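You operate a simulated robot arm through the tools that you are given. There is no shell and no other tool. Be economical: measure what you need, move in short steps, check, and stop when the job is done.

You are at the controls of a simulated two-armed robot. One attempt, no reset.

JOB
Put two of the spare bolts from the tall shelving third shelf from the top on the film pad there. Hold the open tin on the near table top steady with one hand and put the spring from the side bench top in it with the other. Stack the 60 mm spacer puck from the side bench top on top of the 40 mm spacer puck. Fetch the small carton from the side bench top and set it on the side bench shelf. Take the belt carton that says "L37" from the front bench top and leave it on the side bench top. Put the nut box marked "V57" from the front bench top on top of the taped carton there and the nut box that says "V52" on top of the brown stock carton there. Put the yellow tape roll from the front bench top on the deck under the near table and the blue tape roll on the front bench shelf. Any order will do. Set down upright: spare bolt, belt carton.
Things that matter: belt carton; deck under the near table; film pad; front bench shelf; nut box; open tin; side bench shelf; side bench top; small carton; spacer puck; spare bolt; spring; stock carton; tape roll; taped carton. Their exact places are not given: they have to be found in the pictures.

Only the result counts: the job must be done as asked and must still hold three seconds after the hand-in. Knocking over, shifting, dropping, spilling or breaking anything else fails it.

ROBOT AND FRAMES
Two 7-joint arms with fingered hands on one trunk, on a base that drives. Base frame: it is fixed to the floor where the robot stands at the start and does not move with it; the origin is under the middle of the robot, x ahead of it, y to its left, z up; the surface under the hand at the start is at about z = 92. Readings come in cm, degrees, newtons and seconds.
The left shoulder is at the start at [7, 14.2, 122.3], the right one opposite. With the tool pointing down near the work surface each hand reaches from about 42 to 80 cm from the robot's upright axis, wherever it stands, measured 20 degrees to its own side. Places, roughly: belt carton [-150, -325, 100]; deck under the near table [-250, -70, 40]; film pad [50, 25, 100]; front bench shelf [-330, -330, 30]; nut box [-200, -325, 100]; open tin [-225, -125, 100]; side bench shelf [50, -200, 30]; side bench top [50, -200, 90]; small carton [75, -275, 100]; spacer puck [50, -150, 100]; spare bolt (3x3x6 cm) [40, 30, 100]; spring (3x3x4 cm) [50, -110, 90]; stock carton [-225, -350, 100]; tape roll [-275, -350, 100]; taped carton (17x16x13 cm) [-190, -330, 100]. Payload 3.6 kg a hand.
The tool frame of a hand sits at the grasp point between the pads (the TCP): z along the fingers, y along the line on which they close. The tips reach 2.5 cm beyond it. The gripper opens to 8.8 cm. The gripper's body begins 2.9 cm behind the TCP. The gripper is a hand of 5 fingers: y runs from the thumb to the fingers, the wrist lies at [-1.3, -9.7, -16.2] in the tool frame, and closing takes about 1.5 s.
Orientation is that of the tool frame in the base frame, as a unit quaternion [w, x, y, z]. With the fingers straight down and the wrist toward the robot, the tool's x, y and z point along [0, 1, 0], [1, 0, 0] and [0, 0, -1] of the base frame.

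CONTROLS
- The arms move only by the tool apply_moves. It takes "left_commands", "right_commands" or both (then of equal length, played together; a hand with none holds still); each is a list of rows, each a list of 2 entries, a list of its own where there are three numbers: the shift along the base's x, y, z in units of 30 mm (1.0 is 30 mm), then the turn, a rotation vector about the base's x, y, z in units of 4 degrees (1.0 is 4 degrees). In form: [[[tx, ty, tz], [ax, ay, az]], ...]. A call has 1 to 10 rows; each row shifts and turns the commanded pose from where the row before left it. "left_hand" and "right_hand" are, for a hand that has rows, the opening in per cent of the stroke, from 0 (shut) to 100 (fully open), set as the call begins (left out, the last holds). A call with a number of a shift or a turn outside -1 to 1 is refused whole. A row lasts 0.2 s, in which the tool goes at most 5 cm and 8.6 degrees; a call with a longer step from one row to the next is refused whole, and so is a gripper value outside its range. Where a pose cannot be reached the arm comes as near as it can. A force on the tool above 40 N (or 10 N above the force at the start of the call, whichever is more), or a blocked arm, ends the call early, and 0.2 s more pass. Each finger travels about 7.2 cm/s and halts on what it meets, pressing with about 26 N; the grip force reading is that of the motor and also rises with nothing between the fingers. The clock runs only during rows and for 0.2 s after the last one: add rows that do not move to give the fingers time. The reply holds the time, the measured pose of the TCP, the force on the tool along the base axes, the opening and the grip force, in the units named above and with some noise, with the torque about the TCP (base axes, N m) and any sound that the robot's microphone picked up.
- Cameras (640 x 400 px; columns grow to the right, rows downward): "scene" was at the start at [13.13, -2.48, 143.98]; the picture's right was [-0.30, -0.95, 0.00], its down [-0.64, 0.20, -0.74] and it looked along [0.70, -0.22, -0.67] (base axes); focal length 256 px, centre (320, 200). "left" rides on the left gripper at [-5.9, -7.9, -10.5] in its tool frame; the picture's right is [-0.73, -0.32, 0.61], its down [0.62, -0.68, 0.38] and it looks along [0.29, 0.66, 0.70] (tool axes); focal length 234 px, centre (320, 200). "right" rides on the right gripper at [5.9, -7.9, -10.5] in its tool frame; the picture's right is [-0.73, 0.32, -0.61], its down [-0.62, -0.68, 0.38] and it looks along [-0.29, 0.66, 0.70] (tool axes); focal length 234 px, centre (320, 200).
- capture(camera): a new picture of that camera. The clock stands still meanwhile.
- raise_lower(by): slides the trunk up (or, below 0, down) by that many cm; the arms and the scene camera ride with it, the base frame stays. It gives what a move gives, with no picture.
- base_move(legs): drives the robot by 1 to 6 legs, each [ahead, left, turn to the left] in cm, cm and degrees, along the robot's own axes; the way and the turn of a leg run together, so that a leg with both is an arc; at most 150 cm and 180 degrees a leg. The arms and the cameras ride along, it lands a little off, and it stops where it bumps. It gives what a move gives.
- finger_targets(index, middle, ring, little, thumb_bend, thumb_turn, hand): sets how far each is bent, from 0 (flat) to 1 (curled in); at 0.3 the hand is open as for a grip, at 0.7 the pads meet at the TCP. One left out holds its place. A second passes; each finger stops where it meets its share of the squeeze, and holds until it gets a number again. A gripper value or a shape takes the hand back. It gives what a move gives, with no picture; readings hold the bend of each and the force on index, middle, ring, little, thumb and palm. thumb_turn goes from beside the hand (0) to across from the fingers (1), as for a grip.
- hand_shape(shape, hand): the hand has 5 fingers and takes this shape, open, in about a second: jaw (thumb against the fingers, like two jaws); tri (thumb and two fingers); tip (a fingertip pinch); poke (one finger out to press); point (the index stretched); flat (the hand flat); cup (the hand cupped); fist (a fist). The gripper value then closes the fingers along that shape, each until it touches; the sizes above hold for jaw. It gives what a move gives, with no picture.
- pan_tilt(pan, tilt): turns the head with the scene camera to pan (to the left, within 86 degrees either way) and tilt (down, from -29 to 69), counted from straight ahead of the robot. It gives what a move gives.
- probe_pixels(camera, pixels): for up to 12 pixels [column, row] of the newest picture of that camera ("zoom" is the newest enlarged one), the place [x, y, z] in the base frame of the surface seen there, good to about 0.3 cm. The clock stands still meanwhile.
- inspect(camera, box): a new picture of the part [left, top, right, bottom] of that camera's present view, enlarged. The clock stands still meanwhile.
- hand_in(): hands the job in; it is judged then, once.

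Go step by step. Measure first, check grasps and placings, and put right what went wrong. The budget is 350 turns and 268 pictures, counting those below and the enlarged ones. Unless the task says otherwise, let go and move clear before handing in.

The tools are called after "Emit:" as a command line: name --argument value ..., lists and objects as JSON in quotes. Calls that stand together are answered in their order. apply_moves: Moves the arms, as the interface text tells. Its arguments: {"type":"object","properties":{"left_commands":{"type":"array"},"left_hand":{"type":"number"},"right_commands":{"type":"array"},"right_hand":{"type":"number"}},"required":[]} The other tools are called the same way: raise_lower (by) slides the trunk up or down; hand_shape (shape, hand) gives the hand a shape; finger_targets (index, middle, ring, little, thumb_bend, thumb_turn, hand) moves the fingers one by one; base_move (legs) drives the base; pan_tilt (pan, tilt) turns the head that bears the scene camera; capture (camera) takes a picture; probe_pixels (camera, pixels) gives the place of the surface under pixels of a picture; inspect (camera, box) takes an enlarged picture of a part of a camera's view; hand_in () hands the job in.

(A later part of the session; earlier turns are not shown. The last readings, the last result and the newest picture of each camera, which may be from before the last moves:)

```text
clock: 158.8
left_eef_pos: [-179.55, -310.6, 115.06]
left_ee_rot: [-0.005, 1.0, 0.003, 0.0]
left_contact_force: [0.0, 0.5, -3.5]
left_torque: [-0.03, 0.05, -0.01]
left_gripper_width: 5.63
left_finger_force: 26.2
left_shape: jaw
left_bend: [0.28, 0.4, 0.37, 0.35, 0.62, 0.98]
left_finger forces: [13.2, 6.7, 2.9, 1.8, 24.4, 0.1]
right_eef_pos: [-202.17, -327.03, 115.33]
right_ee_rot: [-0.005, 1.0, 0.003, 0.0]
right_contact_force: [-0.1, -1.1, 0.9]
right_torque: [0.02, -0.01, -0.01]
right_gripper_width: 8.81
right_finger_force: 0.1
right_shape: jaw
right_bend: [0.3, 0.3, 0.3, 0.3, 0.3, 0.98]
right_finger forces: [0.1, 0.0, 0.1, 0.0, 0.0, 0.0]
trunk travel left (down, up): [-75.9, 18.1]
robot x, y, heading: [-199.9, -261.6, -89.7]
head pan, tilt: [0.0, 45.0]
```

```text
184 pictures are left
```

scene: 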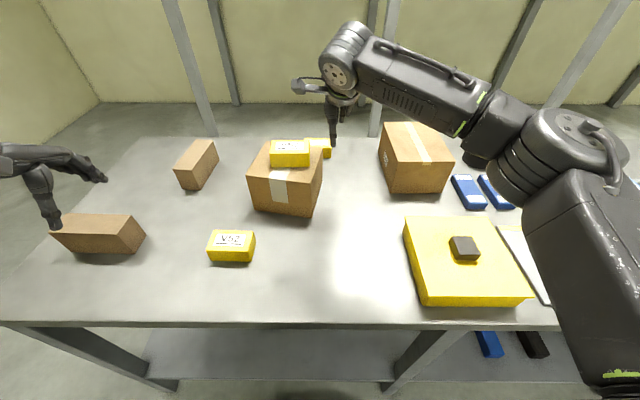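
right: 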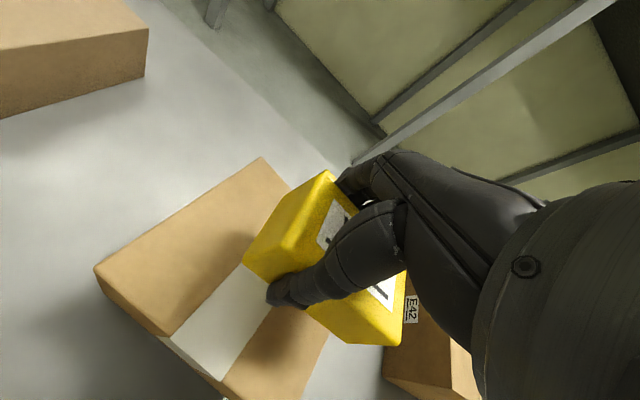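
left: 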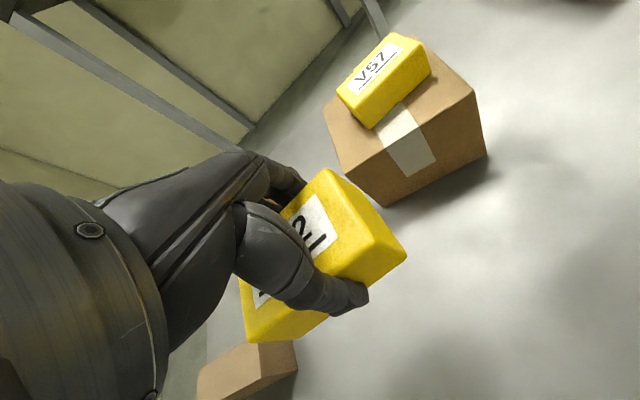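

V52 is held level. Drive the base 45 cm to the right so the left hand reaches the stock carton.

Emit:
base_move --legs '[[0, -45, -0.3]]'

Emit:
pan_tilt --pan 10 --tilt 45

Emit:
capture --camera "scene"

```text
clock: 161.5
left_eef_pos: [-225.2, -311.05, 114.95]
left_ee_rot: [-0.005, 1.0, -0.002, -0.001]
left_contact_force: [0.0, 1.0, -3.3]
left_torque: [-0.02, 0.06, 0.05]
left_gripper_width: 5.6
left_finger_force: 26.2
left_shape: jaw
left_bend: [0.28, 0.4, 0.37, 0.35, 0.62, 0.98]
left_finger forces: [13.1, 6.7, 2.7, 1.8, 24.4, 0.0]
right_eef_pos: [-248.07, -326.94, 115.32]
right_ee_rot: [-0.005, 1.0, -0.002, -0.002]
right_contact_force: [-0.1, -0.6, 0.2]
right_torque: [0.02, 0.05, -0.02]
right_gripper_width: 8.81
right_finger_force: 0.1
right_shape: jaw
right_bend: [0.3, 0.3, 0.3, 0.3, 0.3, 0.98]
right_finger forces: [0.0, 0.0, 0.0, 0.1, 0.0, 0.0]
trunk travel left (down, up): [-75.9, 18.1]
robot x, y, heading: [-245.05, -261.96, -90.2]
head pan, tilt: [0.0, 45.0]
```

```text
clock: 162.2
left_eef_pos: [-225.3, -310.96, 115.04]
left_ee_rot: [-0.005, 1.0, -0.002, -0.001]
left_contact_force: [-0.1, -0.4, -4.5]
left_torque: [0.03, 0.06, 0.03]
left_gripper_width: 5.61
left_finger_force: 26.0
left_shape: jaw
left_bend: [0.28, 0.4, 0.37, 0.35, 0.62, 0.98]
left_finger forces: [13.3, 6.6, 2.8, 1.9, 24.5, 0.0]
right_eef_pos: [-248.23, -326.92, 115.32]
right_ee_rot: [-0.005, 1.0, -0.002, -0.001]
right_contact_force: [-0.7, -0.3, 0.4]
right_torque: [0.0, 0.0, -0.04]
right_gripper_width: 8.81
right_finger_force: 0.1
right_shape: jaw
right_bend: [0.3, 0.3, 0.3, 0.3, 0.3, 0.98]
right_finger forces: [0.1, 0.0, 0.1, 0.1, 0.0, 0.0]
trunk travel left (down, up): [-75.9, 18.1]
robot x, y, heading: [-244.58, -262.12, -90.4]
head pan, tilt: [10.0, 45.0]
```

```text
183 pictures are left
```

scene: 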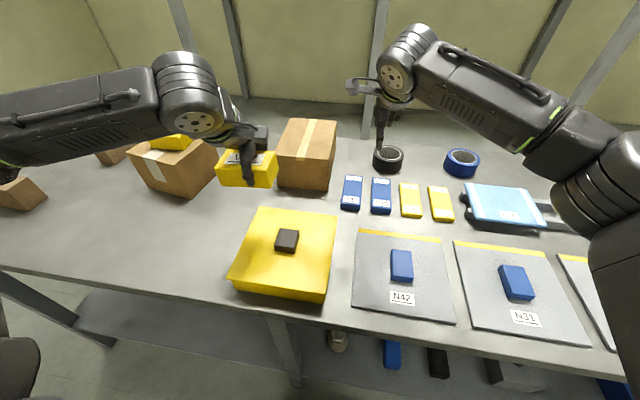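

Emit:
probe_pixels --camera "scene" --pixels '[[290, 122], [335, 124], [282, 152], [329, 158], [307, 140], [388, 152], [375, 155], [402, 157], [461, 157], [448, 160], [476, 160], [461, 150]]'

```text
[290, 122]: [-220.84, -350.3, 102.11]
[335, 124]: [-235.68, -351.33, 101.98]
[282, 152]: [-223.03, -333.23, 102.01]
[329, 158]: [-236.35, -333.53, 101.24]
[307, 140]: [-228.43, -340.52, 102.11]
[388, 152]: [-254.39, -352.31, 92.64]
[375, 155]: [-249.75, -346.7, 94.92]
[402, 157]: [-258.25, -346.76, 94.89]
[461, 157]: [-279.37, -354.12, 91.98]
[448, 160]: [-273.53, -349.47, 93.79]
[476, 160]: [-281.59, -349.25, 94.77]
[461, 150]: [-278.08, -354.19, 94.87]
```

Stock carton top centre ≈(-228.4,-342), z 102. Extending the left arm over it.

Emit:
apply_moves --left_commands '[[[-0.15, -0.96, 0], [0, 0, 0]], [[-0.15, -0.96, 0], [0, 0, 0]], [[-0.15, -0.96, 0], [0, 0, 0]], [[-0.15, -0.96, 0], [0, 0, 0]], [[-0.15, -0.96, 0], [0, 0, 0]], [[-0.15, -0.96, 0], [0, 0, 0]], [[-0.15, -0.96, 0], [0, 0, 0]], [[-0.15, -0.96, 0], [0, 0, 0]], [[-0.15, -0.96, 0], [0, 0, 0]], [[-0.15, -0.96, 0], [0, 0, 0]]]'

Emit:
capture --camera "left"

Emit:
inspect --camera "scene" --box '[200, 80, 400, 230]'

```text
clock: 164.4
left_eef_pos: [-230.07, -338.15, 114.27]
left_ee_rot: [-0.004, 1.0, -0.004, 0.001]
left_contact_force: [0.2, -0.7, -3.8]
left_torque: [0.01, 0.03, -0.03]
left_gripper_width: 5.52
left_finger_force: 26.3
left_shape: jaw
left_bend: [0.29, 0.4, 0.38, 0.4, 0.62, 0.97]
left_finger forces: [13.1, 6.3, 2.8, 2.0, 24.5, 0.0]
left hand out of reach, approached as far as the arm can: row 10
right_eef_pos: [-248.19, -326.89, 115.33]
right_ee_rot: [-0.005, 1.0, -0.003, 0.0]
right_contact_force: [1.1, 0.1, 0.5]
right_torque: [-0.02, 0.0, 0.03]
right_gripper_width: 8.76
right_finger_force: 0.1
right_shape: jaw
right_bend: [0.3, 0.3, 0.3, 0.3, 0.3, 0.98]
right_finger forces: [0.0, 0.0, 0.0, 0.0, 0.1, 0.0]
trunk travel left (down, up): [-75.9, 18.1]
robot x, y, heading: [-244.93, -262.19, -90.4]
head pan, tilt: [10.0, 45.0]
```

```text
182 pictures are left
```

left: 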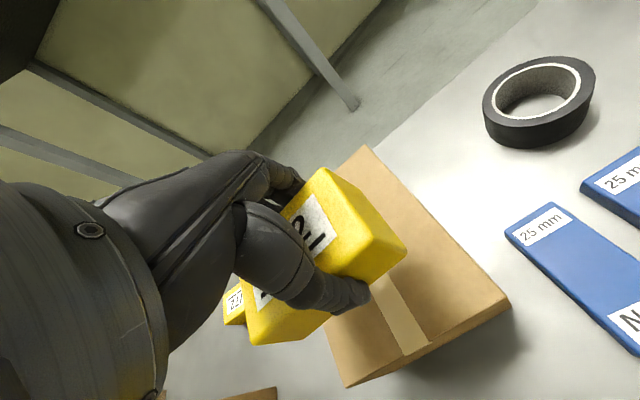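

```text
2.67 times, centred on (300, 155) of scene
```

zoom: 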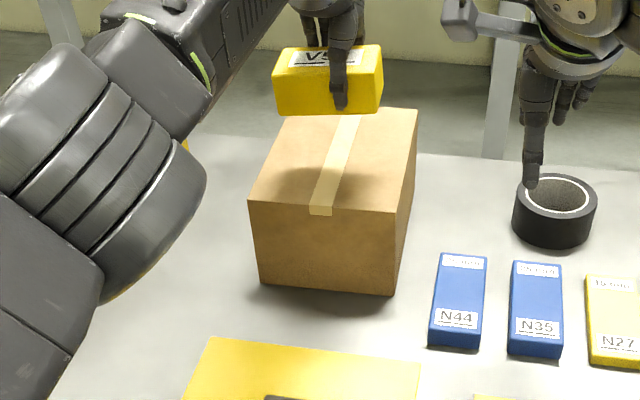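

I'll drive 3 cm ahead so the box centres over the carton, then lower.

Emit:
base_move --legs '[[3, 0, 0.4]]'

Emit:
apply_moves --left_commands '[[[0, 0, -0.8], [0, 0, 0]], [[0, 0, -0.8], [0, 0, 0]], [[0, 0, -0.8], [0, 0, 0]], [[0, 0, 0], [0, 0, 0]]]'

Emit:
inspect --camera "scene" --box '[200, 80, 400, 230]'

```text
clock: 165.3
left_eef_pos: [-229.43, -340.39, 114.53]
left_ee_rot: [-0.001, 1.0, 0.001, 0.0]
left_contact_force: [1.1, 1.1, -2.1]
left_torque: [-0.06, 0.04, 0.01]
left_gripper_width: 5.54
left_finger_force: 26.2
left_shape: jaw
left_bend: [0.29, 0.4, 0.38, 0.44, 0.62, 0.97]
left_finger forces: [13.0, 6.3, 3.1, 2.1, 24.7, 0.1]
right_eef_pos: [-247.83, -329.29, 115.71]
right_ee_rot: [-0.001, 1.0, 0.0, 0.0]
right_contact_force: [0.8, 0.9, 0.2]
right_torque: [-0.04, -0.02, -0.03]
right_gripper_width: 8.81
right_finger_force: 0.0
right_shape: jaw
right_bend: [0.3, 0.3, 0.3, 0.3, 0.3, 0.98]
right_finger forces: [0.0, 0.0, 0.0, 0.0, 0.0, 0.1]
trunk travel left (down, up): [-75.9, 18.1]
robot x, y, heading: [-245.36, -264.93, -90.1]
head pan, tilt: [10.0, 45.0]
```

```text
clock: 166.3
left_eef_pos: [-229.45, -341.06, 106.77]
left_ee_rot: [-0.006, 1.0, 0.001, 0.0]
left_contact_force: [1.3, 1.0, -4.2]
left_torque: [-0.03, 0.05, 0.0]
left_gripper_width: 5.56
left_finger_force: 26.4
left_shape: jaw
left_bend: [0.29, 0.4, 0.38, 0.43, 0.62, 0.97]
left_finger forces: [12.9, 6.3, 3.0, 2.1, 24.6, 0.0]
right_eef_pos: [-247.63, -329.88, 115.52]
right_ee_rot: [-0.004, 1.0, 0.0, 0.0]
right_contact_force: [0.5, 0.2, -0.1]
right_torque: [-0.01, 0.0, -0.01]
right_gripper_width: 8.78
right_finger_force: 0.0
right_shape: jaw
right_bend: [0.3, 0.3, 0.3, 0.3, 0.3, 0.98]
right_finger forces: [0.0, 0.0, 0.0, 0.0, 0.0, 0.0]
trunk travel left (down, up): [-75.9, 18.1]
robot x, y, heading: [-245.43, -265.22, -89.8]
head pan, tilt: [10.0, 45.0]
```

```text
2.67 times, centred on (300, 155) of scene
```

zoom: 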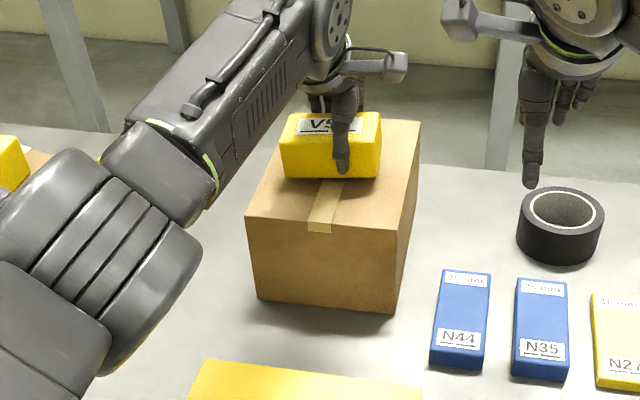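

Nearly down; feel for contact in small steps.

Emit:
apply_moves --left_commands '[[[0, 0, -0.2], [0, 0, 0]], [[0, 0, 0], [0, 0, 0]]]'

Emit:
apply_moves --left_commands '[[[0, 0, -0.13], [0, 0, 0]], [[0, 0, 0], [0, 0, 0]]]'

```text
clock: 166.9
left_eef_pos: [-229.51, -341.24, 106.09]
left_ee_rot: [-0.005, 1.0, 0.0, 0.0]
left_contact_force: [-0.2, 0.2, -3.8]
left_torque: [-0.01, 0.04, -0.01]
left_gripper_width: 5.55
left_finger_force: 25.5
left_shape: jaw
left_bend: [0.29, 0.4, 0.38, 0.43, 0.62, 0.97]
left_finger forces: [13.0, 6.3, 3.0, 2.0, 24.7, 0.0]
right_eef_pos: [-247.81, -329.94, 115.35]
right_ee_rot: [-0.005, 1.0, 0.001, 0.0]
right_contact_force: [-0.8, 0.2, -0.3]
right_torque: [0.06, -0.04, 0.01]
right_gripper_width: 8.82
right_finger_force: 0.0
right_shape: jaw
right_bend: [0.3, 0.3, 0.3, 0.3, 0.3, 0.98]
right_finger forces: [0.0, 0.0, 0.1, 0.0, 0.0, 0.0]
trunk travel left (down, up): [-75.9, 18.1]
robot x, y, heading: [-245.34, -264.99, -89.8]
head pan, tilt: [10.0, 45.0]
```

```text
clock: 167.5
left_eef_pos: [-229.57, -341.21, 105.98]
left_ee_rot: [-0.004, 1.0, 0.0, 0.001]
left_contact_force: [0.0, -0.5, -1.4]
left_torque: [0.06, -0.03, -0.01]
left_gripper_width: 5.51
left_finger_force: 26.1
left_shape: jaw
left_bend: [0.29, 0.4, 0.38, 0.42, 0.62, 0.97]
left_finger forces: [13.0, 6.4, 3.2, 2.4, 24.7, 0.0]
right_eef_pos: [-247.81, -329.78, 115.45]
right_ee_rot: [-0.004, 1.0, 0.001, 0.0]
right_contact_force: [0.3, 0.5, 0.0]
right_torque: [0.0, 0.03, -0.01]
right_gripper_width: 8.79
right_finger_force: 0.2
right_shape: jaw
right_bend: [0.3, 0.3, 0.3, 0.3, 0.3, 0.98]
right_finger forces: [0.0, 0.0, 0.0, 0.0, 0.0, 0.0]
trunk travel left (down, up): [-75.9, 18.1]
robot x, y, heading: [-244.86, -264.82, -89.8]
head pan, tilt: [10.0, 45.0]
```

Emit:
apply_moves --left_commands '[[[0, 0, -0.1], [0, 0, 0]], [[0, 0, 0], [0, 0, 0]]]'

Emit:
apply_moves --left_commands '[[[0, 0, 0], [0, 0, 0]], [[0, 0, 0], [0, 0, 0]], [[0, 0, 0], [0, 0, 0]], [[0, 0, 0], [0, 0, 0]], [[0, 0, 0], [0, 0, 0]], [[0, 0, 0], [0, 0, 0]]]' --left_hand 100

Emit:
apply_moves --left_commands '[[[0, 0, 0.4], [0, 0, 0]], [[0, 0, 0.8], [0, 0, 0]], [[0, 0, 1], [0, 0, 0]], [[0, 0, 1], [0, 0, 0]], [[0.4, 1, 0], [0, 0, 0]], [[0.4, 1, 0], [0, 0, 0]], [[0.4, 1, 0], [0, 0, 0]], [[0.4, 1, 0], [0, 0, 0]], [[0.4, 1, 0], [0, 0, 0]], [[0.4, 1, 0], [0, 0, 0]]]'

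Emit:
capture --camera "scene"

```text
clock: 168.1
left_eef_pos: [-229.58, -340.94, 105.74]
left_ee_rot: [-0.004, 1.0, -0.001, 0.0]
left_contact_force: [-0.6, -0.1, 0.0]
left_torque: [-0.03, -0.16, -0.07]
left_gripper_width: 5.56
left_finger_force: 25.5
left_shape: jaw
left_bend: [0.29, 0.4, 0.37, 0.41, 0.62, 0.97]
left_finger forces: [12.9, 6.5, 3.5, 2.7, 24.6, 0.0]
right_eef_pos: [-247.86, -329.91, 115.44]
right_ee_rot: [-0.004, 1.0, 0.0, 0.0]
right_contact_force: [-1.1, 0.6, -0.9]
right_torque: [0.02, -0.02, 0.01]
right_gripper_width: 8.79
right_finger_force: 0.0
right_shape: jaw
right_bend: [0.3, 0.3, 0.3, 0.3, 0.3, 0.98]
right_finger forces: [0.0, 0.0, 0.0, 0.1, 0.0, 0.1]
trunk travel left (down, up): [-75.9, 18.1]
robot x, y, heading: [-245.06, -265.2, -90.0]
head pan, tilt: [10.0, 45.0]
```

```text
clock: 169.5
left_eef_pos: [-229.55, -341.03, 105.69]
left_ee_rot: [-0.005, 1.0, 0.001, 0.0]
left_contact_force: [-0.5, 0.0, -0.7]
left_torque: [0.0, -0.02, 0.02]
left_gripper_width: 8.75
left_finger_force: 0.0
left_shape: jaw
left_bend: [0.3, 0.3, 0.3, 0.3, 0.3, 0.98]
left_finger forces: [0.1, 0.1, 0.1, 0.0, 0.1, 0.0]
right_eef_pos: [-247.7, -329.92, 115.46]
right_ee_rot: [-0.005, 1.0, 0.001, 0.0]
right_contact_force: [-0.3, 0.2, 0.3]
right_torque: [0.01, -0.02, -0.01]
right_gripper_width: 8.77
right_finger_force: 0.1
right_shape: jaw
right_bend: [0.3, 0.3, 0.3, 0.3, 0.3, 0.98]
right_finger forces: [0.0, 0.0, 0.0, 0.1, 0.1, 0.0]
trunk travel left (down, up): [-75.9, 18.1]
robot x, y, heading: [-245.45, -265.49, -90.0]
head pan, tilt: [10.0, 45.0]
```

```text
clock: 171.7
left_eef_pos: [-223.06, -340.14, 118.51]
left_ee_rot: [-0.005, 1.0, 0.0, 0.0]
left_contact_force: [-0.2, 0.1, 0.0]
left_torque: [-0.02, 0.0, -0.03]
left_gripper_width: 8.76
left_finger_force: 0.0
left_shape: jaw
left_bend: [0.3, 0.3, 0.3, 0.3, 0.3, 0.98]
left_finger forces: [0.0, 0.0, 0.1, 0.1, 0.1, 0.0]
left hand out of reach, approached as far as the arm can: row 5, 6, 7, 8, 9, 10
right_eef_pos: [-247.81, -329.8, 115.5]
right_ee_rot: [-0.005, 1.0, 0.0, 0.0]
right_contact_force: [-0.1, -0.1, -1.2]
right_torque: [0.0, -0.01, -0.01]
right_gripper_width: 8.79
right_finger_force: 0.0
right_shape: jaw
right_bend: [0.3, 0.3, 0.3, 0.3, 0.3, 0.98]
right_finger forces: [0.0, 0.1, 0.1, 0.1, 0.1, 0.0]
trunk travel left (down, up): [-75.9, 18.1]
robot x, y, heading: [-244.84, -265.3, -89.8]
head pan, tilt: [10.0, 45.0]
```

```text
179 pictures are left
```

scene: 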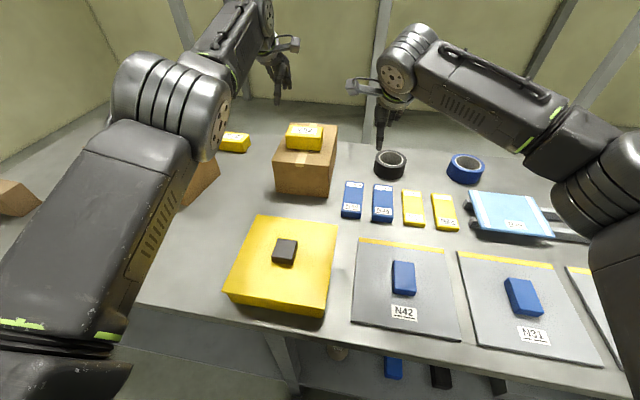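

Both nut boxes are placed. The left arm reported out-of-reach while retreating; I'll retreat again in small steps.

Emit:
apply_moves --left_commands '[[[0.2, 0.9, -0.1], [0, 0, 0]], [[0.2, 0.9, 0], [0, 0, 0]], [[0.2, 0.9, 0], [0, 0, 0]], [[0.2, 0.9, 0], [0, 0, 0]]]'

Emit:
inspect --camera "scene" --box '[340, 110, 600, 240]'

```text
clock: 172.7
left_eef_pos: [-220.19, -339.32, 120.63]
left_ee_rot: [-0.006, 1.0, 0.001, -0.001]
left_contact_force: [-0.2, 0.1, 0.5]
left_torque: [-0.02, -0.03, 0.03]
left_gripper_width: 8.76
left_finger_force: 0.0
left_shape: jaw
left_bend: [0.3, 0.3, 0.3, 0.3, 0.3, 0.98]
left_finger forces: [0.1, 0.1, 0.1, 0.1, 0.0, 0.0]
left hand out of reach, approached as far as the arm can: row 1, 2, 3, 4
right_eef_pos: [-247.71, -329.75, 115.53]
right_ee_rot: [-0.005, 1.0, 0.001, 0.0]
right_contact_force: [-0.6, -0.1, -0.2]
right_torque: [-0.01, -0.01, -0.01]
right_gripper_width: 8.81
right_finger_force: 0.0
right_shape: jaw
right_bend: [0.3, 0.3, 0.3, 0.3, 0.3, 0.98]
right_finger forces: [0.0, 0.1, 0.1, 0.1, 0.1, 0.0]
trunk travel left (down, up): [-75.9, 18.1]
robot x, y, heading: [-245.38, -264.96, -89.9]
head pan, tilt: [10.0, 45.0]
```

```text
2.46 times, centred on (470, 175) of scene
```

zoom: 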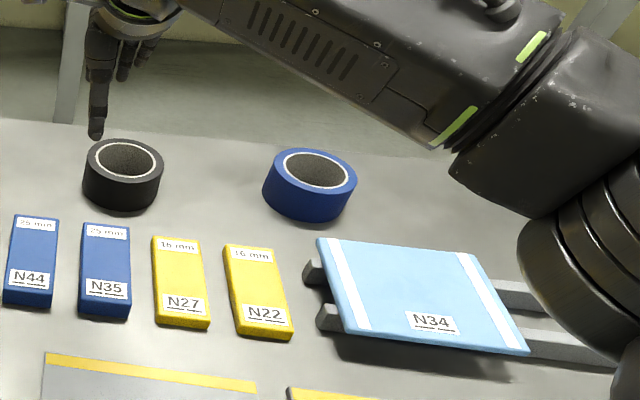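

Emit:
apply_moves --left_commands '[[[0, 0, 0], [0, 0, 0]], [[0, 0, 0], [0, 0, 0]], [[0, 0, 0], [0, 0, 0]], [[0, 0, 0], [0, 0, 0]], [[0, 0, 0], [0, 0, 0]]]'

Emit:
apply_moves --left_commands '[[[0, 0, -0.8], [0, 0, 0]], [[0, 0, -0.8], [0, 0, 0]]]'

```text
clock: 173.9
left_eef_pos: [-220.14, -339.36, 120.59]
left_ee_rot: [-0.007, 1.0, 0.0, 0.0]
left_contact_force: [0.6, -0.5, -0.1]
left_torque: [0.02, -0.02, -0.01]
left_gripper_width: 8.73
left_finger_force: 0.0
left_shape: jaw
left_bend: [0.3, 0.3, 0.3, 0.3, 0.3, 0.98]
left_finger forces: [0.1, 0.0, 0.0, 0.1, 0.1, 0.0]
right_eef_pos: [-247.72, -329.85, 115.5]
right_ee_rot: [-0.004, 1.0, 0.001, 0.0]
right_contact_force: [0.7, -0.5, 0.3]
right_torque: [0.03, 0.02, 0.02]
right_gripper_width: 8.79
right_finger_force: 0.1
right_shape: jaw
right_bend: [0.3, 0.3, 0.3, 0.3, 0.3, 0.98]
right_finger forces: [0.0, 0.0, 0.1, 0.1, 0.0, 0.0]
trunk travel left (down, up): [-75.9, 18.1]
robot x, y, heading: [-244.98, -264.77, -90.0]
head pan, tilt: [10.0, 45.0]
```

```text
clock: 174.5
left_eef_pos: [-220.14, -340.57, 115.83]
left_ee_rot: [-0.006, 1.0, -0.001, 0.0]
left_contact_force: [0.8, 0.6, 0.6]
left_torque: [0.01, -0.02, 0.01]
left_gripper_width: 8.77
left_finger_force: 0.1
left_shape: jaw
left_bend: [0.3, 0.3, 0.3, 0.3, 0.3, 0.98]
left_finger forces: [0.0, 0.0, 0.1, 0.0, 0.0, 0.1]
left hand out of reach, approached as far as the arm can: row 1, 2
right_eef_pos: [-247.73, -329.94, 115.52]
right_ee_rot: [-0.005, 1.0, 0.001, 0.0]
right_contact_force: [-0.3, 0.4, -0.3]
right_torque: [0.02, 0.01, 0.04]
right_gripper_width: 8.77
right_finger_force: 0.1
right_shape: jaw
right_bend: [0.3, 0.3, 0.3, 0.3, 0.3, 0.98]
right_finger forces: [0.1, 0.0, 0.0, 0.1, 0.0, 0.0]
trunk travel left (down, up): [-75.9, 18.1]
robot x, y, heading: [-244.85, -264.91, -89.6]
head pan, tilt: [10.0, 45.0]
```

The arm seems stuck stretched straight (singular). I'll perturb with a pitch of the hand plus an inward move.

Emit:
apply_moves --left_commands '[[[0, 0.8, 0], [1, 0, 0]], [[0, 0.8, 0], [1, 0, 0]], [[0, 0.8, 0], [1, 0, 0]], [[0, 0, 0], [1, 0, 0]]]'

Emit:
capture --camera "scene"

```text
clock: 175.5
left_eef_pos: [-219.69, -336.43, 116.48]
left_ee_rot: [-0.11, 0.994, 0.0, 0.0]
left_contact_force: [-0.9, -1.0, -0.8]
left_torque: [0.01, 0.02, 0.0]
left_gripper_width: 8.76
left_finger_force: 0.1
left_shape: jaw
left_bend: [0.3, 0.3, 0.3, 0.3, 0.3, 0.98]
left_finger forces: [0.0, 0.0, 0.1, 0.0, 0.0, 0.1]
left hand out of reach, approached as far as the arm can: row 1, 2, 3, 4
right_eef_pos: [-247.7, -329.82, 115.48]
right_ee_rot: [-0.005, 1.0, 0.002, 0.0]
right_contact_force: [0.1, -0.1, -0.2]
right_torque: [0.01, -0.03, 0.02]
right_gripper_width: 8.8
right_finger_force: 0.0
right_shape: jaw
right_bend: [0.3, 0.3, 0.3, 0.3, 0.3, 0.98]
right_finger forces: [0.1, 0.0, 0.0, 0.1, 0.0, 0.0]
trunk travel left (down, up): [-75.9, 18.1]
robot x, y, heading: [-244.8, -264.94, -89.9]
head pan, tilt: [10.0, 45.0]
```

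```text
177 pictures are left
```

scene: 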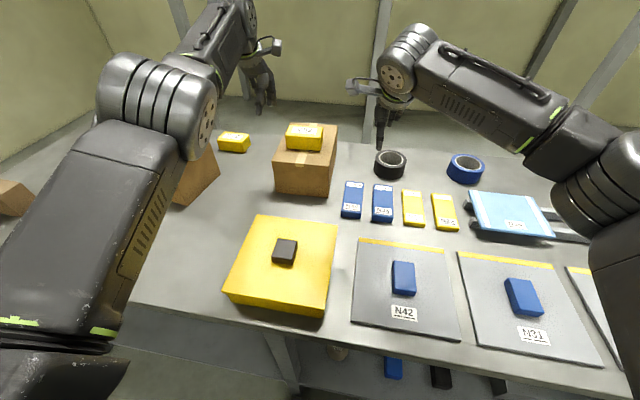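

Emit:
apply_moves --left_commands '[[[0, 1, 0], [1, 0, 0]], [[0, 1, 0], [1, 0, 0]], [[0, 1, 0], [1, 0, 0]], [[0, 1, 0], [1, 0, 0]]]'

```text
clock: 176.5
left_eef_pos: [-219.78, -335.87, 116.74]
left_ee_rot: [-0.122, 0.992, 0.0, 0.0]
left_contact_force: [0.7, 0.2, 1.0]
left_torque: [-0.01, 0.0, -0.01]
left_gripper_width: 8.74
left_finger_force: 0.1
left_shape: jaw
left_bend: [0.3, 0.3, 0.3, 0.3, 0.3, 0.98]
left_finger forces: [0.0, 0.0, 0.0, 0.0, 0.0, 0.0]
left hand out of reach, approached as far as the arm can: row 1, 2, 3, 4
right_eef_pos: [-247.69, -329.91, 115.41]
right_ee_rot: [-0.004, 1.0, 0.001, 0.001]
right_contact_force: [-0.9, -0.1, -0.3]
right_torque: [0.0, -0.01, -0.04]
right_gripper_width: 8.8
right_finger_force: 0.1
right_shape: jaw
right_bend: [0.3, 0.3, 0.3, 0.3, 0.3, 0.98]
right_finger forces: [0.0, 0.0, 0.0, 0.1, 0.0, 0.0]
trunk travel left (down, up): [-75.9, 18.1]
robot x, y, heading: [-245.15, -265.23, -90.2]
head pan, tilt: [10.0, 45.0]
```

Emit:
apply_moves --left_commands '[[[0, 0, 0], [-1, 0, 0]], [[0, 0, 0], [-1, 0, 0]], [[0, 0, 0], [-1, 0, 0]], [[0, 0, 0], [-1, 0, 0]], [[0, 0, 0], [-1, 0, 0]], [[0, 0, 0], [-1, 0, 0]], [[0, 0, 0], [-1, 0, 0]], [[0, 0, 0], [-1, 0, 0]]]'

Emit:
apply_moves --left_commands '[[[1, 0, 0], [0, 0, 0]], [[1, 0, 0], [0, 0, 0]], [[1, 0, 0], [0, 0, 0]]]'

```text
clock: 178.3
left_eef_pos: [-218.57, -345.39, 118.14]
left_ee_rot: [0.156, 0.988, 0.001, -0.001]
left_contact_force: [-0.6, 0.6, -0.3]
left_torque: [-0.03, -0.04, 0.04]
left_gripper_width: 8.77
left_finger_force: 0.1
left_shape: jaw
left_bend: [0.3, 0.3, 0.3, 0.3, 0.3, 0.98]
left_finger forces: [0.0, 0.0, 0.1, 0.1, 0.0, 0.0]
left hand out of reach, approached as far as the arm can: row 1, 2, 3, 4, 5, 6, 7, 8
right_eef_pos: [-247.76, -329.95, 115.41]
right_ee_rot: [-0.004, 1.0, 0.0, 0.0]
right_contact_force: [0.8, -0.3, -0.4]
right_torque: [-0.02, 0.0, -0.02]
right_gripper_width: 8.81
right_finger_force: 0.0
right_shape: jaw
right_bend: [0.3, 0.3, 0.3, 0.3, 0.3, 0.98]
right_finger forces: [0.1, 0.0, 0.0, 0.0, 0.0, 0.0]
trunk travel left (down, up): [-75.9, 18.1]
robot x, y, heading: [-245.15, -265.1, -89.7]
head pan, tilt: [10.0, 45.0]
```

```text
clock: 179.1
left_eef_pos: [-210.18, -343.72, 117.76]
left_ee_rot: [0.155, 0.988, 0.001, 0.0]
left_contact_force: [-1.4, -0.7, -0.1]
left_torque: [0.02, 0.02, -0.01]
left_gripper_width: 8.79
left_finger_force: 0.1
left_shape: jaw
left_bend: [0.3, 0.3, 0.3, 0.3, 0.3, 0.98]
left_finger forces: [0.0, 0.1, 0.1, 0.0, 0.1, 0.0]
left hand out of reach, approached as far as the arm can: row 2, 3
right_eef_pos: [-247.68, -329.82, 115.38]
right_ee_rot: [-0.004, 1.0, 0.001, -0.001]
right_contact_force: [-0.3, 0.2, -0.1]
right_torque: [0.02, 0.02, -0.02]
right_gripper_width: 8.78
right_finger_force: 0.1
right_shape: jaw
right_bend: [0.3, 0.3, 0.3, 0.3, 0.3, 0.98]
right_finger forces: [0.0, 0.0, 0.0, 0.1, 0.0, 0.0]
trunk travel left (down, up): [-75.9, 18.1]
robot x, y, heading: [-244.92, -265.14, -90.3]
head pan, tilt: [10.0, 45.0]
```

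Emit:
apply_moves --left_commands '[[[-0.8, 0.4, 0], [0, 0, 0]], [[-0.8, 0.4, 0], [0, 0, 0]], [[-0.8, 0.4, 0], [0, 0, 0]]]'

Emit:
apply_moves --left_commands '[[[0, 0.2, -0.6], [0, 0, 0]], [[0, 0.2, -0.6], [0, 0, 0]]]'

```text
clock: 179.9
left_eef_pos: [-217.65, -340.08, 117.96]
left_ee_rot: [0.156, 0.988, 0.001, 0.0]
left_contact_force: [-0.6, 0.5, 0.4]
left_torque: [0.01, 0.0, 0.0]
left_gripper_width: 8.78
left_finger_force: 0.0
left_shape: jaw
left_bend: [0.3, 0.3, 0.3, 0.3, 0.3, 0.98]
left_finger forces: [0.0, 0.1, 0.0, 0.1, 0.0, 0.0]
right_eef_pos: [-247.77, -329.83, 115.36]
right_ee_rot: [-0.005, 1.0, 0.001, 0.001]
right_contact_force: [0.1, -0.7, 0.1]
right_torque: [-0.01, -0.01, 0.03]
right_gripper_width: 8.76
right_finger_force: 0.1
right_shape: jaw
right_bend: [0.3, 0.3, 0.3, 0.3, 0.3, 0.98]
right_finger forces: [0.1, 0.0, 0.0, 0.0, 0.0, 0.0]
trunk travel left (down, up): [-75.9, 18.1]
robot x, y, heading: [-245.29, -264.8, -89.7]
head pan, tilt: [10.0, 45.0]
```

```text
clock: 180.5
left_eef_pos: [-217.41, -338.95, 114.07]
left_ee_rot: [0.156, 0.988, -0.001, 0.0]
left_contact_force: [0.6, 0.6, 0.1]
left_torque: [0.01, 0.02, -0.01]
left_gripper_width: 8.76
left_finger_force: 0.1
left_shape: jaw
left_bend: [0.3, 0.3, 0.3, 0.3, 0.3, 0.98]
left_finger forces: [0.1, 0.0, 0.0, 0.0, 0.0, 0.0]
right_eef_pos: [-247.72, -329.84, 115.47]
right_ee_rot: [-0.005, 1.0, 0.001, 0.0]
right_contact_force: [-0.3, 0.0, -0.1]
right_torque: [-0.02, -0.01, 0.04]
right_gripper_width: 8.79
right_finger_force: 0.0
right_shape: jaw
right_bend: [0.3, 0.3, 0.3, 0.3, 0.3, 0.98]
right_finger forces: [0.1, 0.1, 0.0, 0.0, 0.0, 0.0]
trunk travel left (down, up): [-75.9, 18.1]
robot x, y, heading: [-244.67, -265.2, -89.8]
head pan, tilt: [10.0, 45.0]
```

Freed — the arm follows again. Now retract properly and restore the pitch.

Emit:
apply_moves --left_commands '[[[0, 0.6, 0], [0, 0, 0]], [[0, 0.8, 0], [0, 0, 0]], [[0, 1, 0], [0, 0, 0]], [[0, 1, 0], [0, 0, 0]], [[0, 1, 0], [1, 0, 0]], [[0, 1, 0], [1, 0, 0]], [[0, 1, 0], [1, 0, 0]], [[0, 1, 0], [1, 0, 0]], [[0, 1, 0], [0.5, 0, 0]]]'

Emit:
capture --camera "scene"

```text
clock: 182.5
left_eef_pos: [-217.64, -313.68, 114.29]
left_ee_rot: [-0.001, 1.0, 0.001, -0.002]
left_contact_force: [0.2, -0.2, -0.3]
left_torque: [-0.02, 0.0, -0.01]
left_gripper_width: 8.76
left_finger_force: 0.1
left_shape: jaw
left_bend: [0.3, 0.3, 0.3, 0.3, 0.3, 0.98]
left_finger forces: [0.1, 0.1, 0.1, 0.0, 0.1, 0.0]
right_eef_pos: [-247.78, -329.8, 115.5]
right_ee_rot: [-0.004, 1.0, 0.001, 0.0]
right_contact_force: [0.6, 0.7, -0.1]
right_torque: [0.06, 0.0, -0.02]
right_gripper_width: 8.8
right_finger_force: 0.2
right_shape: jaw
right_bend: [0.3, 0.3, 0.3, 0.3, 0.3, 0.98]
right_finger forces: [0.1, 0.1, 0.0, 0.1, 0.0, 0.0]
trunk travel left (down, up): [-75.9, 18.1]
robot x, y, heading: [-244.98, -264.98, -89.9]
head pan, tilt: [10.0, 45.0]
```

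```text
176 pictures are left
```

scene: 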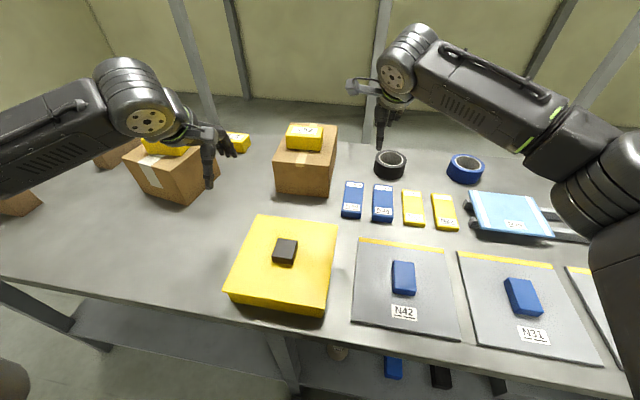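

Both nut boxes are fine. Next the tape rolls: I'll check my clearance to the bench (look down) and probe the shelf edge.

Emit:
pan_tilt --pan 0 --tilt 69

Emit:
capture --camera "scene"

Emit:
pan_tilt --pan -35 --tilt 35

Emit:
inspect --camera "scene" --box '[0, 0, 640, 400]'

```text
clock: 183.3
left_eef_pos: [-217.67, -313.92, 114.17]
left_ee_rot: [0.0, 1.0, 0.0, -0.001]
left_contact_force: [0.2, -0.7, 0.4]
left_torque: [0.0, 0.0, -0.03]
left_gripper_width: 8.76
left_finger_force: 0.1
left_shape: jaw
left_bend: [0.3, 0.3, 0.3, 0.3, 0.3, 0.98]
left_finger forces: [0.0, 0.1, 0.0, 0.0, 0.0, 0.0]
right_eef_pos: [-247.84, -329.84, 115.38]
right_ee_rot: [-0.004, 1.0, 0.0, 0.0]
right_contact_force: [0.3, -0.6, 1.2]
right_torque: [-0.03, 0.01, 0.0]
right_gripper_width: 8.79
right_finger_force: 0.1
right_shape: jaw
right_bend: [0.3, 0.3, 0.3, 0.3, 0.3, 0.98]
right_finger forces: [0.0, 0.1, 0.0, 0.0, 0.0, 0.0]
trunk travel left (down, up): [-75.9, 18.1]
robot x, y, heading: [-245.09, -264.87, -89.9]
head pan, tilt: [0.0, 68.8]
```

```text
175 pictures are left
```

scene: 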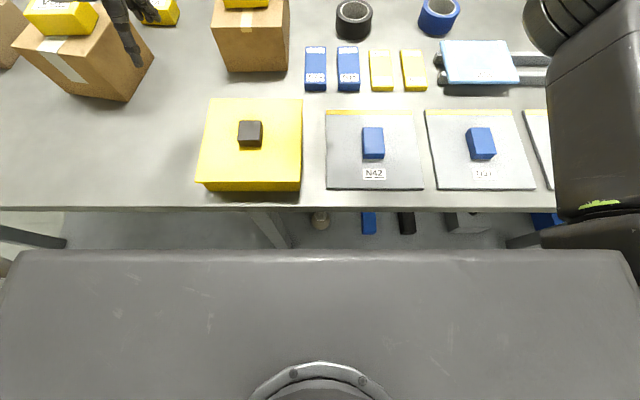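

```text
clock: 184.3
left_eef_pos: [-217.73, -313.96, 114.11]
left_ee_rot: [0.0, 1.0, -0.001, 0.0]
left_contact_force: [0.7, 0.1, -0.3]
left_torque: [0.0, 0.0, 0.02]
left_gripper_width: 8.78
left_finger_force: 0.1
left_shape: jaw
left_bend: [0.3, 0.3, 0.3, 0.3, 0.3, 0.98]
left_finger forces: [0.1, 0.0, 0.0, 0.0, 0.0, 0.0]
right_eef_pos: [-247.71, -329.73, 115.44]
right_ee_rot: [-0.004, 1.0, 0.001, 0.0]
right_contact_force: [-0.2, -0.3, 0.1]
right_torque: [0.02, 0.0, -0.04]
right_gripper_width: 8.8
right_finger_force: 0.0
right_shape: jaw
right_bend: [0.3, 0.3, 0.3, 0.3, 0.3, 0.98]
right_finger forces: [0.1, 0.0, 0.1, 0.0, 0.0, 0.1]
trunk travel left (down, up): [-75.9, 18.1]
robot x, y, heading: [-244.89, -265.12, -89.8]
head pan, tilt: [-35.0, 35.0]
```

```text
1.00 times, centred on (320, 200) of scene (not enlarged: the box is as wide or as high as the picture)
```

zoom: 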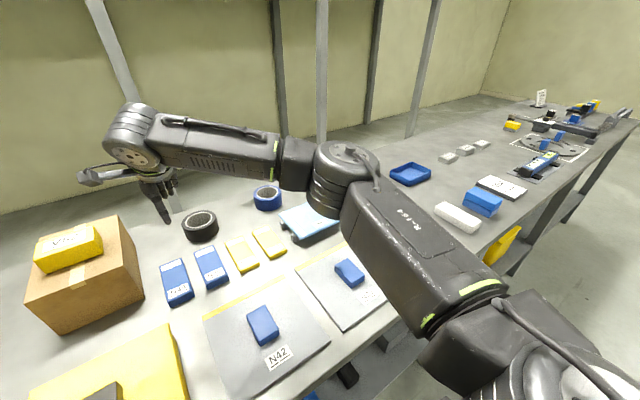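

I'll shift 25 cm to the right to bring the blue roll in front and see the yellow roll.

Emit:
base_move --legs '[[0, -28, 0]]'

Emit:
pan_tilt --pan -10 --tilt 40

Emit:
capture --camera "scene"

Emit:
capture --camera "right"

```text
clock: 186.3
left_eef_pos: [-246.32, -313.99, 114.11]
left_ee_rot: [0.0, 1.0, -0.001, -0.001]
left_contact_force: [-0.2, -0.6, -0.1]
left_torque: [-0.01, 0.01, 0.01]
left_gripper_width: 8.78
left_finger_force: 0.1
left_shape: jaw
left_bend: [0.3, 0.3, 0.3, 0.3, 0.3, 0.98]
left_finger forces: [0.0, 0.1, 0.0, 0.0, 0.0, 0.1]
right_eef_pos: [-276.47, -329.76, 115.47]
right_ee_rot: [-0.004, 1.0, -0.001, -0.001]
right_contact_force: [0.2, 0.2, -0.3]
right_torque: [-0.04, 0.02, 0.0]
right_gripper_width: 8.79
right_finger_force: 0.2
right_shape: jaw
right_bend: [0.3, 0.3, 0.3, 0.3, 0.3, 0.98]
right_finger forces: [0.0, 0.0, 0.0, 0.0, 0.1, 0.0]
trunk travel left (down, up): [-75.9, 18.1]
robot x, y, heading: [-273.69, -264.81, -90.3]
head pan, tilt: [-35.0, 35.0]
```

```text
clock: 187.2
left_eef_pos: [-246.39, -313.84, 114.25]
left_ee_rot: [0.0, 1.0, -0.002, 0.001]
left_contact_force: [-0.3, -0.8, -0.3]
left_torque: [0.0, -0.04, 0.0]
left_gripper_width: 8.79
left_finger_force: 0.0
left_shape: jaw
left_bend: [0.3, 0.3, 0.3, 0.3, 0.3, 0.98]
left_finger forces: [0.0, 0.1, 0.0, 0.0, 0.1, 0.0]
right_eef_pos: [-276.71, -329.83, 115.49]
right_ee_rot: [-0.004, 1.0, -0.001, 0.001]
right_contact_force: [-0.8, 0.0, 0.4]
right_torque: [0.0, 0.0, -0.01]
right_gripper_width: 8.81
right_finger_force: 0.1
right_shape: jaw
right_bend: [0.3, 0.3, 0.3, 0.3, 0.3, 0.98]
right_finger forces: [0.0, 0.0, 0.0, 0.0, 0.0, 0.0]
trunk travel left (down, up): [-75.9, 18.1]
robot x, y, heading: [-273.72, -265.23, -90.2]
head pan, tilt: [-10.0, 40.0]
```

```text
173 pictures are left
```

scene: 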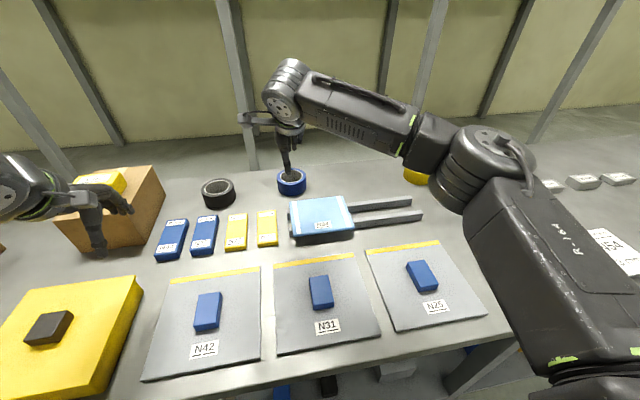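

```text
172 pictures are left
```

right: 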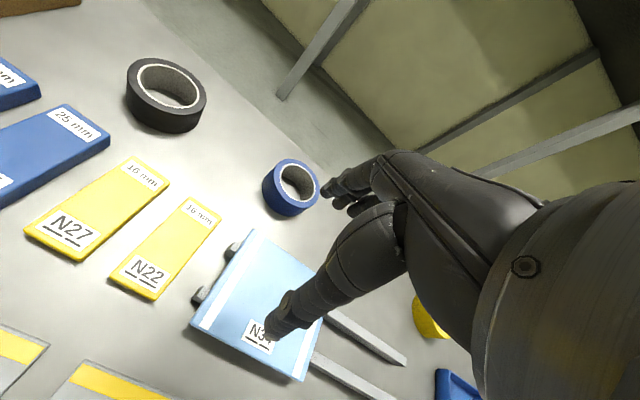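

Emit:
inspect --camera "right" --box '[240, 140, 340, 230]'

Emit:
probe_pixels --camera "right" --pixels '[[283, 163], [270, 178], [295, 210], [314, 185], [275, 195], [302, 165], [310, 200], [280, 182], [297, 181], [280, 205], [425, 325], [268, 195]]'

Emit:
probe_pixels --camera "scene" --pixels '[[415, 176], [425, 180], [278, 181], [304, 181], [292, 190], [283, 188], [300, 188], [320, 215], [380, 205], [480, 330], [400, 350], [300, 350]]'

```text
4.44 times, centred on (290, 185) of right
```

zoom: 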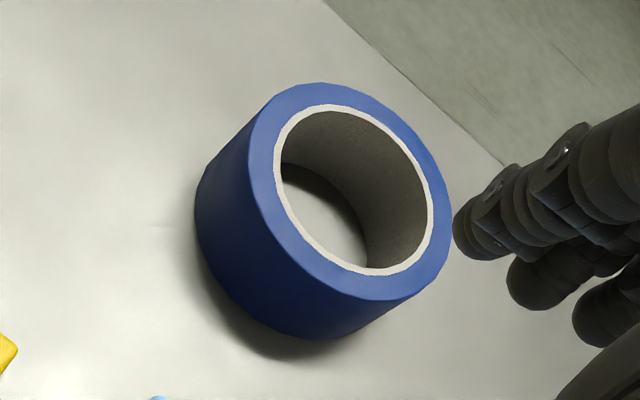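

```text
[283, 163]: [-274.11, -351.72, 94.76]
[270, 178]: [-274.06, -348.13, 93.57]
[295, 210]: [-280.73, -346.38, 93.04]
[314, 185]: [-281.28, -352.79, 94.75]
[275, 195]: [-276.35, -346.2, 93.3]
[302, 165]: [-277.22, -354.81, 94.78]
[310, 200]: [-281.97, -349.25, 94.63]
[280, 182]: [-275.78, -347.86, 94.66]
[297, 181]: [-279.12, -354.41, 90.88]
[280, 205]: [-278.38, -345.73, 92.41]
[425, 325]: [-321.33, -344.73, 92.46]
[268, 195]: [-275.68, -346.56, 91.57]
```

```text
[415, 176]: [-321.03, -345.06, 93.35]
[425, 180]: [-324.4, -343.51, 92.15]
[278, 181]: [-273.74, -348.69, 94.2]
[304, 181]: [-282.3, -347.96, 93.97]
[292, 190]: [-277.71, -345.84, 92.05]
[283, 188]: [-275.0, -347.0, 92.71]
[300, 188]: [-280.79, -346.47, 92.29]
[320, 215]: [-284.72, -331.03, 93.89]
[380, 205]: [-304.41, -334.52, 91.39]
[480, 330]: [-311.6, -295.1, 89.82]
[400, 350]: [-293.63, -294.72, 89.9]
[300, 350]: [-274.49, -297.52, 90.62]
```

Blue roll: centre ≈(-278.2,-350.4), outer R≈4.9, inner R≈3.8, top 94.8 — too wide for a full grip, so I'll pinch its near wall with the tri shape. Reposition the base to x≈-264, y≈-271.

Emit:
base_move --legs '[[6, 10, 0.2]]'

Emit:
hand_shape --shape "tri" --hand "right"

Emit:
apply_moves --right_commands '[[[-0.8, 0, 0], [-1, 0, 0]], [[-0.8, 0, 0], [-1, 0, 0]], [[-0.8, 0, -0.8], [-1, 0, 0]], [[-0.8, 0, -0.8], [0, 0, 0]], [[-0.5, -0.8, -0.8], [0, 0, 0]], [[0, -0.9, -0.8], [0, 0, 0]], [[0, 0, 0], [0, 0, 0]]]'

Emit:
capture --camera "right"

```text
clock: 188.4
left_eef_pos: [-236.32, -319.9, 114.24]
left_ee_rot: [0.001, 1.0, -0.001, 0.0]
left_contact_force: [-0.2, -0.1, 0.3]
left_torque: [0.01, 0.04, 0.02]
left_gripper_width: 8.76
left_finger_force: 0.1
left_shape: jaw
left_bend: [0.3, 0.3, 0.3, 0.3, 0.3, 0.98]
left_finger forces: [0.1, 0.0, 0.0, 0.0, 0.1, 0.0]
right_eef_pos: [-266.42, -335.85, 115.52]
right_ee_rot: [-0.004, 1.0, 0.001, 0.0]
right_contact_force: [0.3, -0.8, 0.3]
right_torque: [0.01, 0.0, 0.03]
right_gripper_width: 8.77
right_finger_force: 0.1
right_shape: jaw
right_bend: [0.3, 0.3, 0.3, 0.3, 0.3, 0.98]
right_finger forces: [0.1, 0.0, 0.0, 0.0, 0.0, 0.1]
trunk travel left (down, up): [-75.9, 18.1]
robot x, y, heading: [-263.41, -270.95, -90.1]
head pan, tilt: [-10.0, 40.0]
```

```text
clock: 189.3
left_eef_pos: [-236.37, -319.96, 114.21]
left_ee_rot: [0.0, 1.0, -0.001, 0.0]
left_contact_force: [0.1, -0.9, -0.2]
left_torque: [0.06, 0.0, -0.01]
left_gripper_width: 8.79
left_finger_force: 0.0
left_shape: jaw
left_bend: [0.3, 0.3, 0.3, 0.3, 0.3, 0.98]
left_finger forces: [0.0, 0.0, 0.0, 0.0, 0.0, 0.0]
right_eef_pos: [-266.33, -335.78, 115.39]
right_ee_rot: [-0.004, 1.0, 0.0, 0.001]
right_contact_force: [0.0, -0.7, 0.3]
right_torque: [-0.02, -0.01, -0.01]
right_gripper_width: 8.78
right_finger_force: 0.1
right_shape: tri
right_bend: [0.3, 0.3, 0.99, 0.99, 0.3, 0.98]
right_finger forces: [0.0, 0.0, 0.1, 0.0, 0.1, 0.0]
trunk travel left (down, up): [-75.9, 18.1]
robot x, y, heading: [-263.97, -271.17, -89.9]
head pan, tilt: [-10.0, 40.0]
```

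```text
clock: 190.9
left_eef_pos: [-236.4, -319.84, 114.42]
left_ee_rot: [0.0, 1.0, -0.001, 0.0]
left_contact_force: [-0.6, -0.8, 1.3]
left_torque: [0.02, 0.01, -0.02]
left_gripper_width: 8.79
left_finger_force: 0.1
left_shape: jaw
left_bend: [0.3, 0.3, 0.3, 0.3, 0.3, 0.98]
left_finger forces: [0.1, 0.1, 0.0, 0.0, 0.1, 0.0]
right_eef_pos: [-277.67, -341.0, 106.18]
right_ee_rot: [0.1, 0.995, 0.0, 0.0]
right_contact_force: [0.0, 0.1, 0.0]
right_torque: [-0.01, 0.04, -0.01]
right_gripper_width: 8.78
right_finger_force: 0.2
right_shape: tri
right_bend: [0.3, 0.3, 0.99, 0.99, 0.3, 0.98]
right_finger forces: [0.1, 0.0, 0.0, 0.0, 0.0, 0.1]
trunk travel left (down, up): [-75.9, 18.1]
robot x, y, heading: [-263.86, -271.04, -89.9]
head pan, tilt: [-10.0, 40.0]
```

```text
170 pictures are left
```

right: 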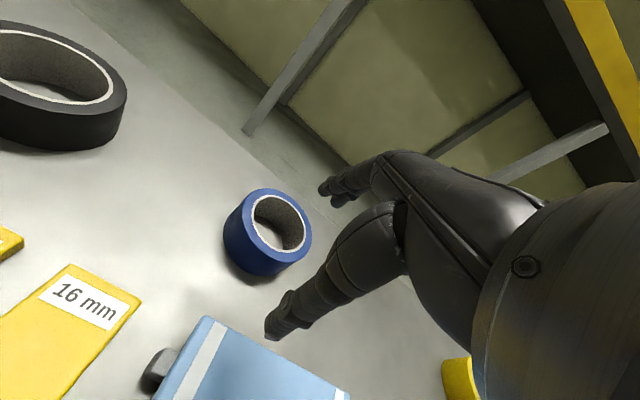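

Emit:
probe_pixels --camera "right" --pixels '[[240, 225], [235, 250], [268, 262], [300, 262], [295, 262], [255, 200], [300, 205], [308, 240], [270, 250], [252, 235], [280, 222], [255, 268]]'

```text
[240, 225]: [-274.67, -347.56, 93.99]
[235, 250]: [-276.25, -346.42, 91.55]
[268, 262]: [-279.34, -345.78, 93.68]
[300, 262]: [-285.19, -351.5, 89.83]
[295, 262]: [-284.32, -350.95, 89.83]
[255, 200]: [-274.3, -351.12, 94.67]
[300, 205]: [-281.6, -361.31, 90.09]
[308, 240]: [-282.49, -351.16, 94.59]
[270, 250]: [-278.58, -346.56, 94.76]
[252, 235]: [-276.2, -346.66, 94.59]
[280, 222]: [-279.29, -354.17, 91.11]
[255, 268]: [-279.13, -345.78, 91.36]
```

Near wall centre ≈(-278.4,-346.2). Move over it and descend to z≈94.4.

Emit:
apply_moves --right_commands '[[[-0.12, -0.87, 0], [0, 0, 0]], [[-0.12, -0.87, -0.5], [0, 0, 0]], [[0, 0, -0.8], [0, 0, 0]], [[0, 0, 0], [0, 0, 0]]]'

Emit:
capture --camera "right"

```text
clock: 191.9
left_eef_pos: [-236.37, -319.85, 114.19]
left_ee_rot: [0.0, 1.0, -0.001, 0.0]
left_contact_force: [-0.4, 0.0, 0.2]
left_torque: [0.01, 0.0, 0.0]
left_gripper_width: 8.76
left_finger_force: 0.0
left_shape: jaw
left_bend: [0.3, 0.3, 0.3, 0.3, 0.3, 0.98]
left_finger forces: [0.1, 0.0, 0.0, 0.1, 0.0, 0.1]
right_eef_pos: [-278.45, -346.13, 102.1]
right_ee_rot: [0.1, 0.995, 0.0, 0.0]
right_contact_force: [0.1, 0.0, 0.8]
right_torque: [-0.03, 0.0, 0.0]
right_gripper_width: 8.8
right_finger_force: 0.1
right_shape: tri
right_bend: [0.3, 0.3, 0.99, 0.99, 0.3, 0.98]
right_finger forces: [0.0, 0.0, 0.0, 0.0, 0.1, 0.0]
trunk travel left (down, up): [-75.9, 18.1]
robot x, y, heading: [-263.35, -270.94, -90.1]
head pan, tilt: [-10.0, 40.0]
```

```text
169 pictures are left
```

right: 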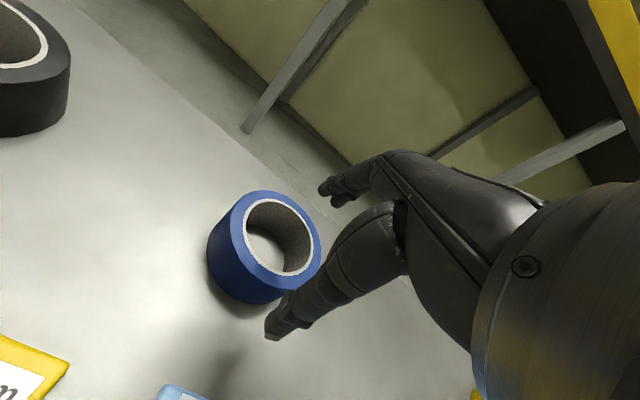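

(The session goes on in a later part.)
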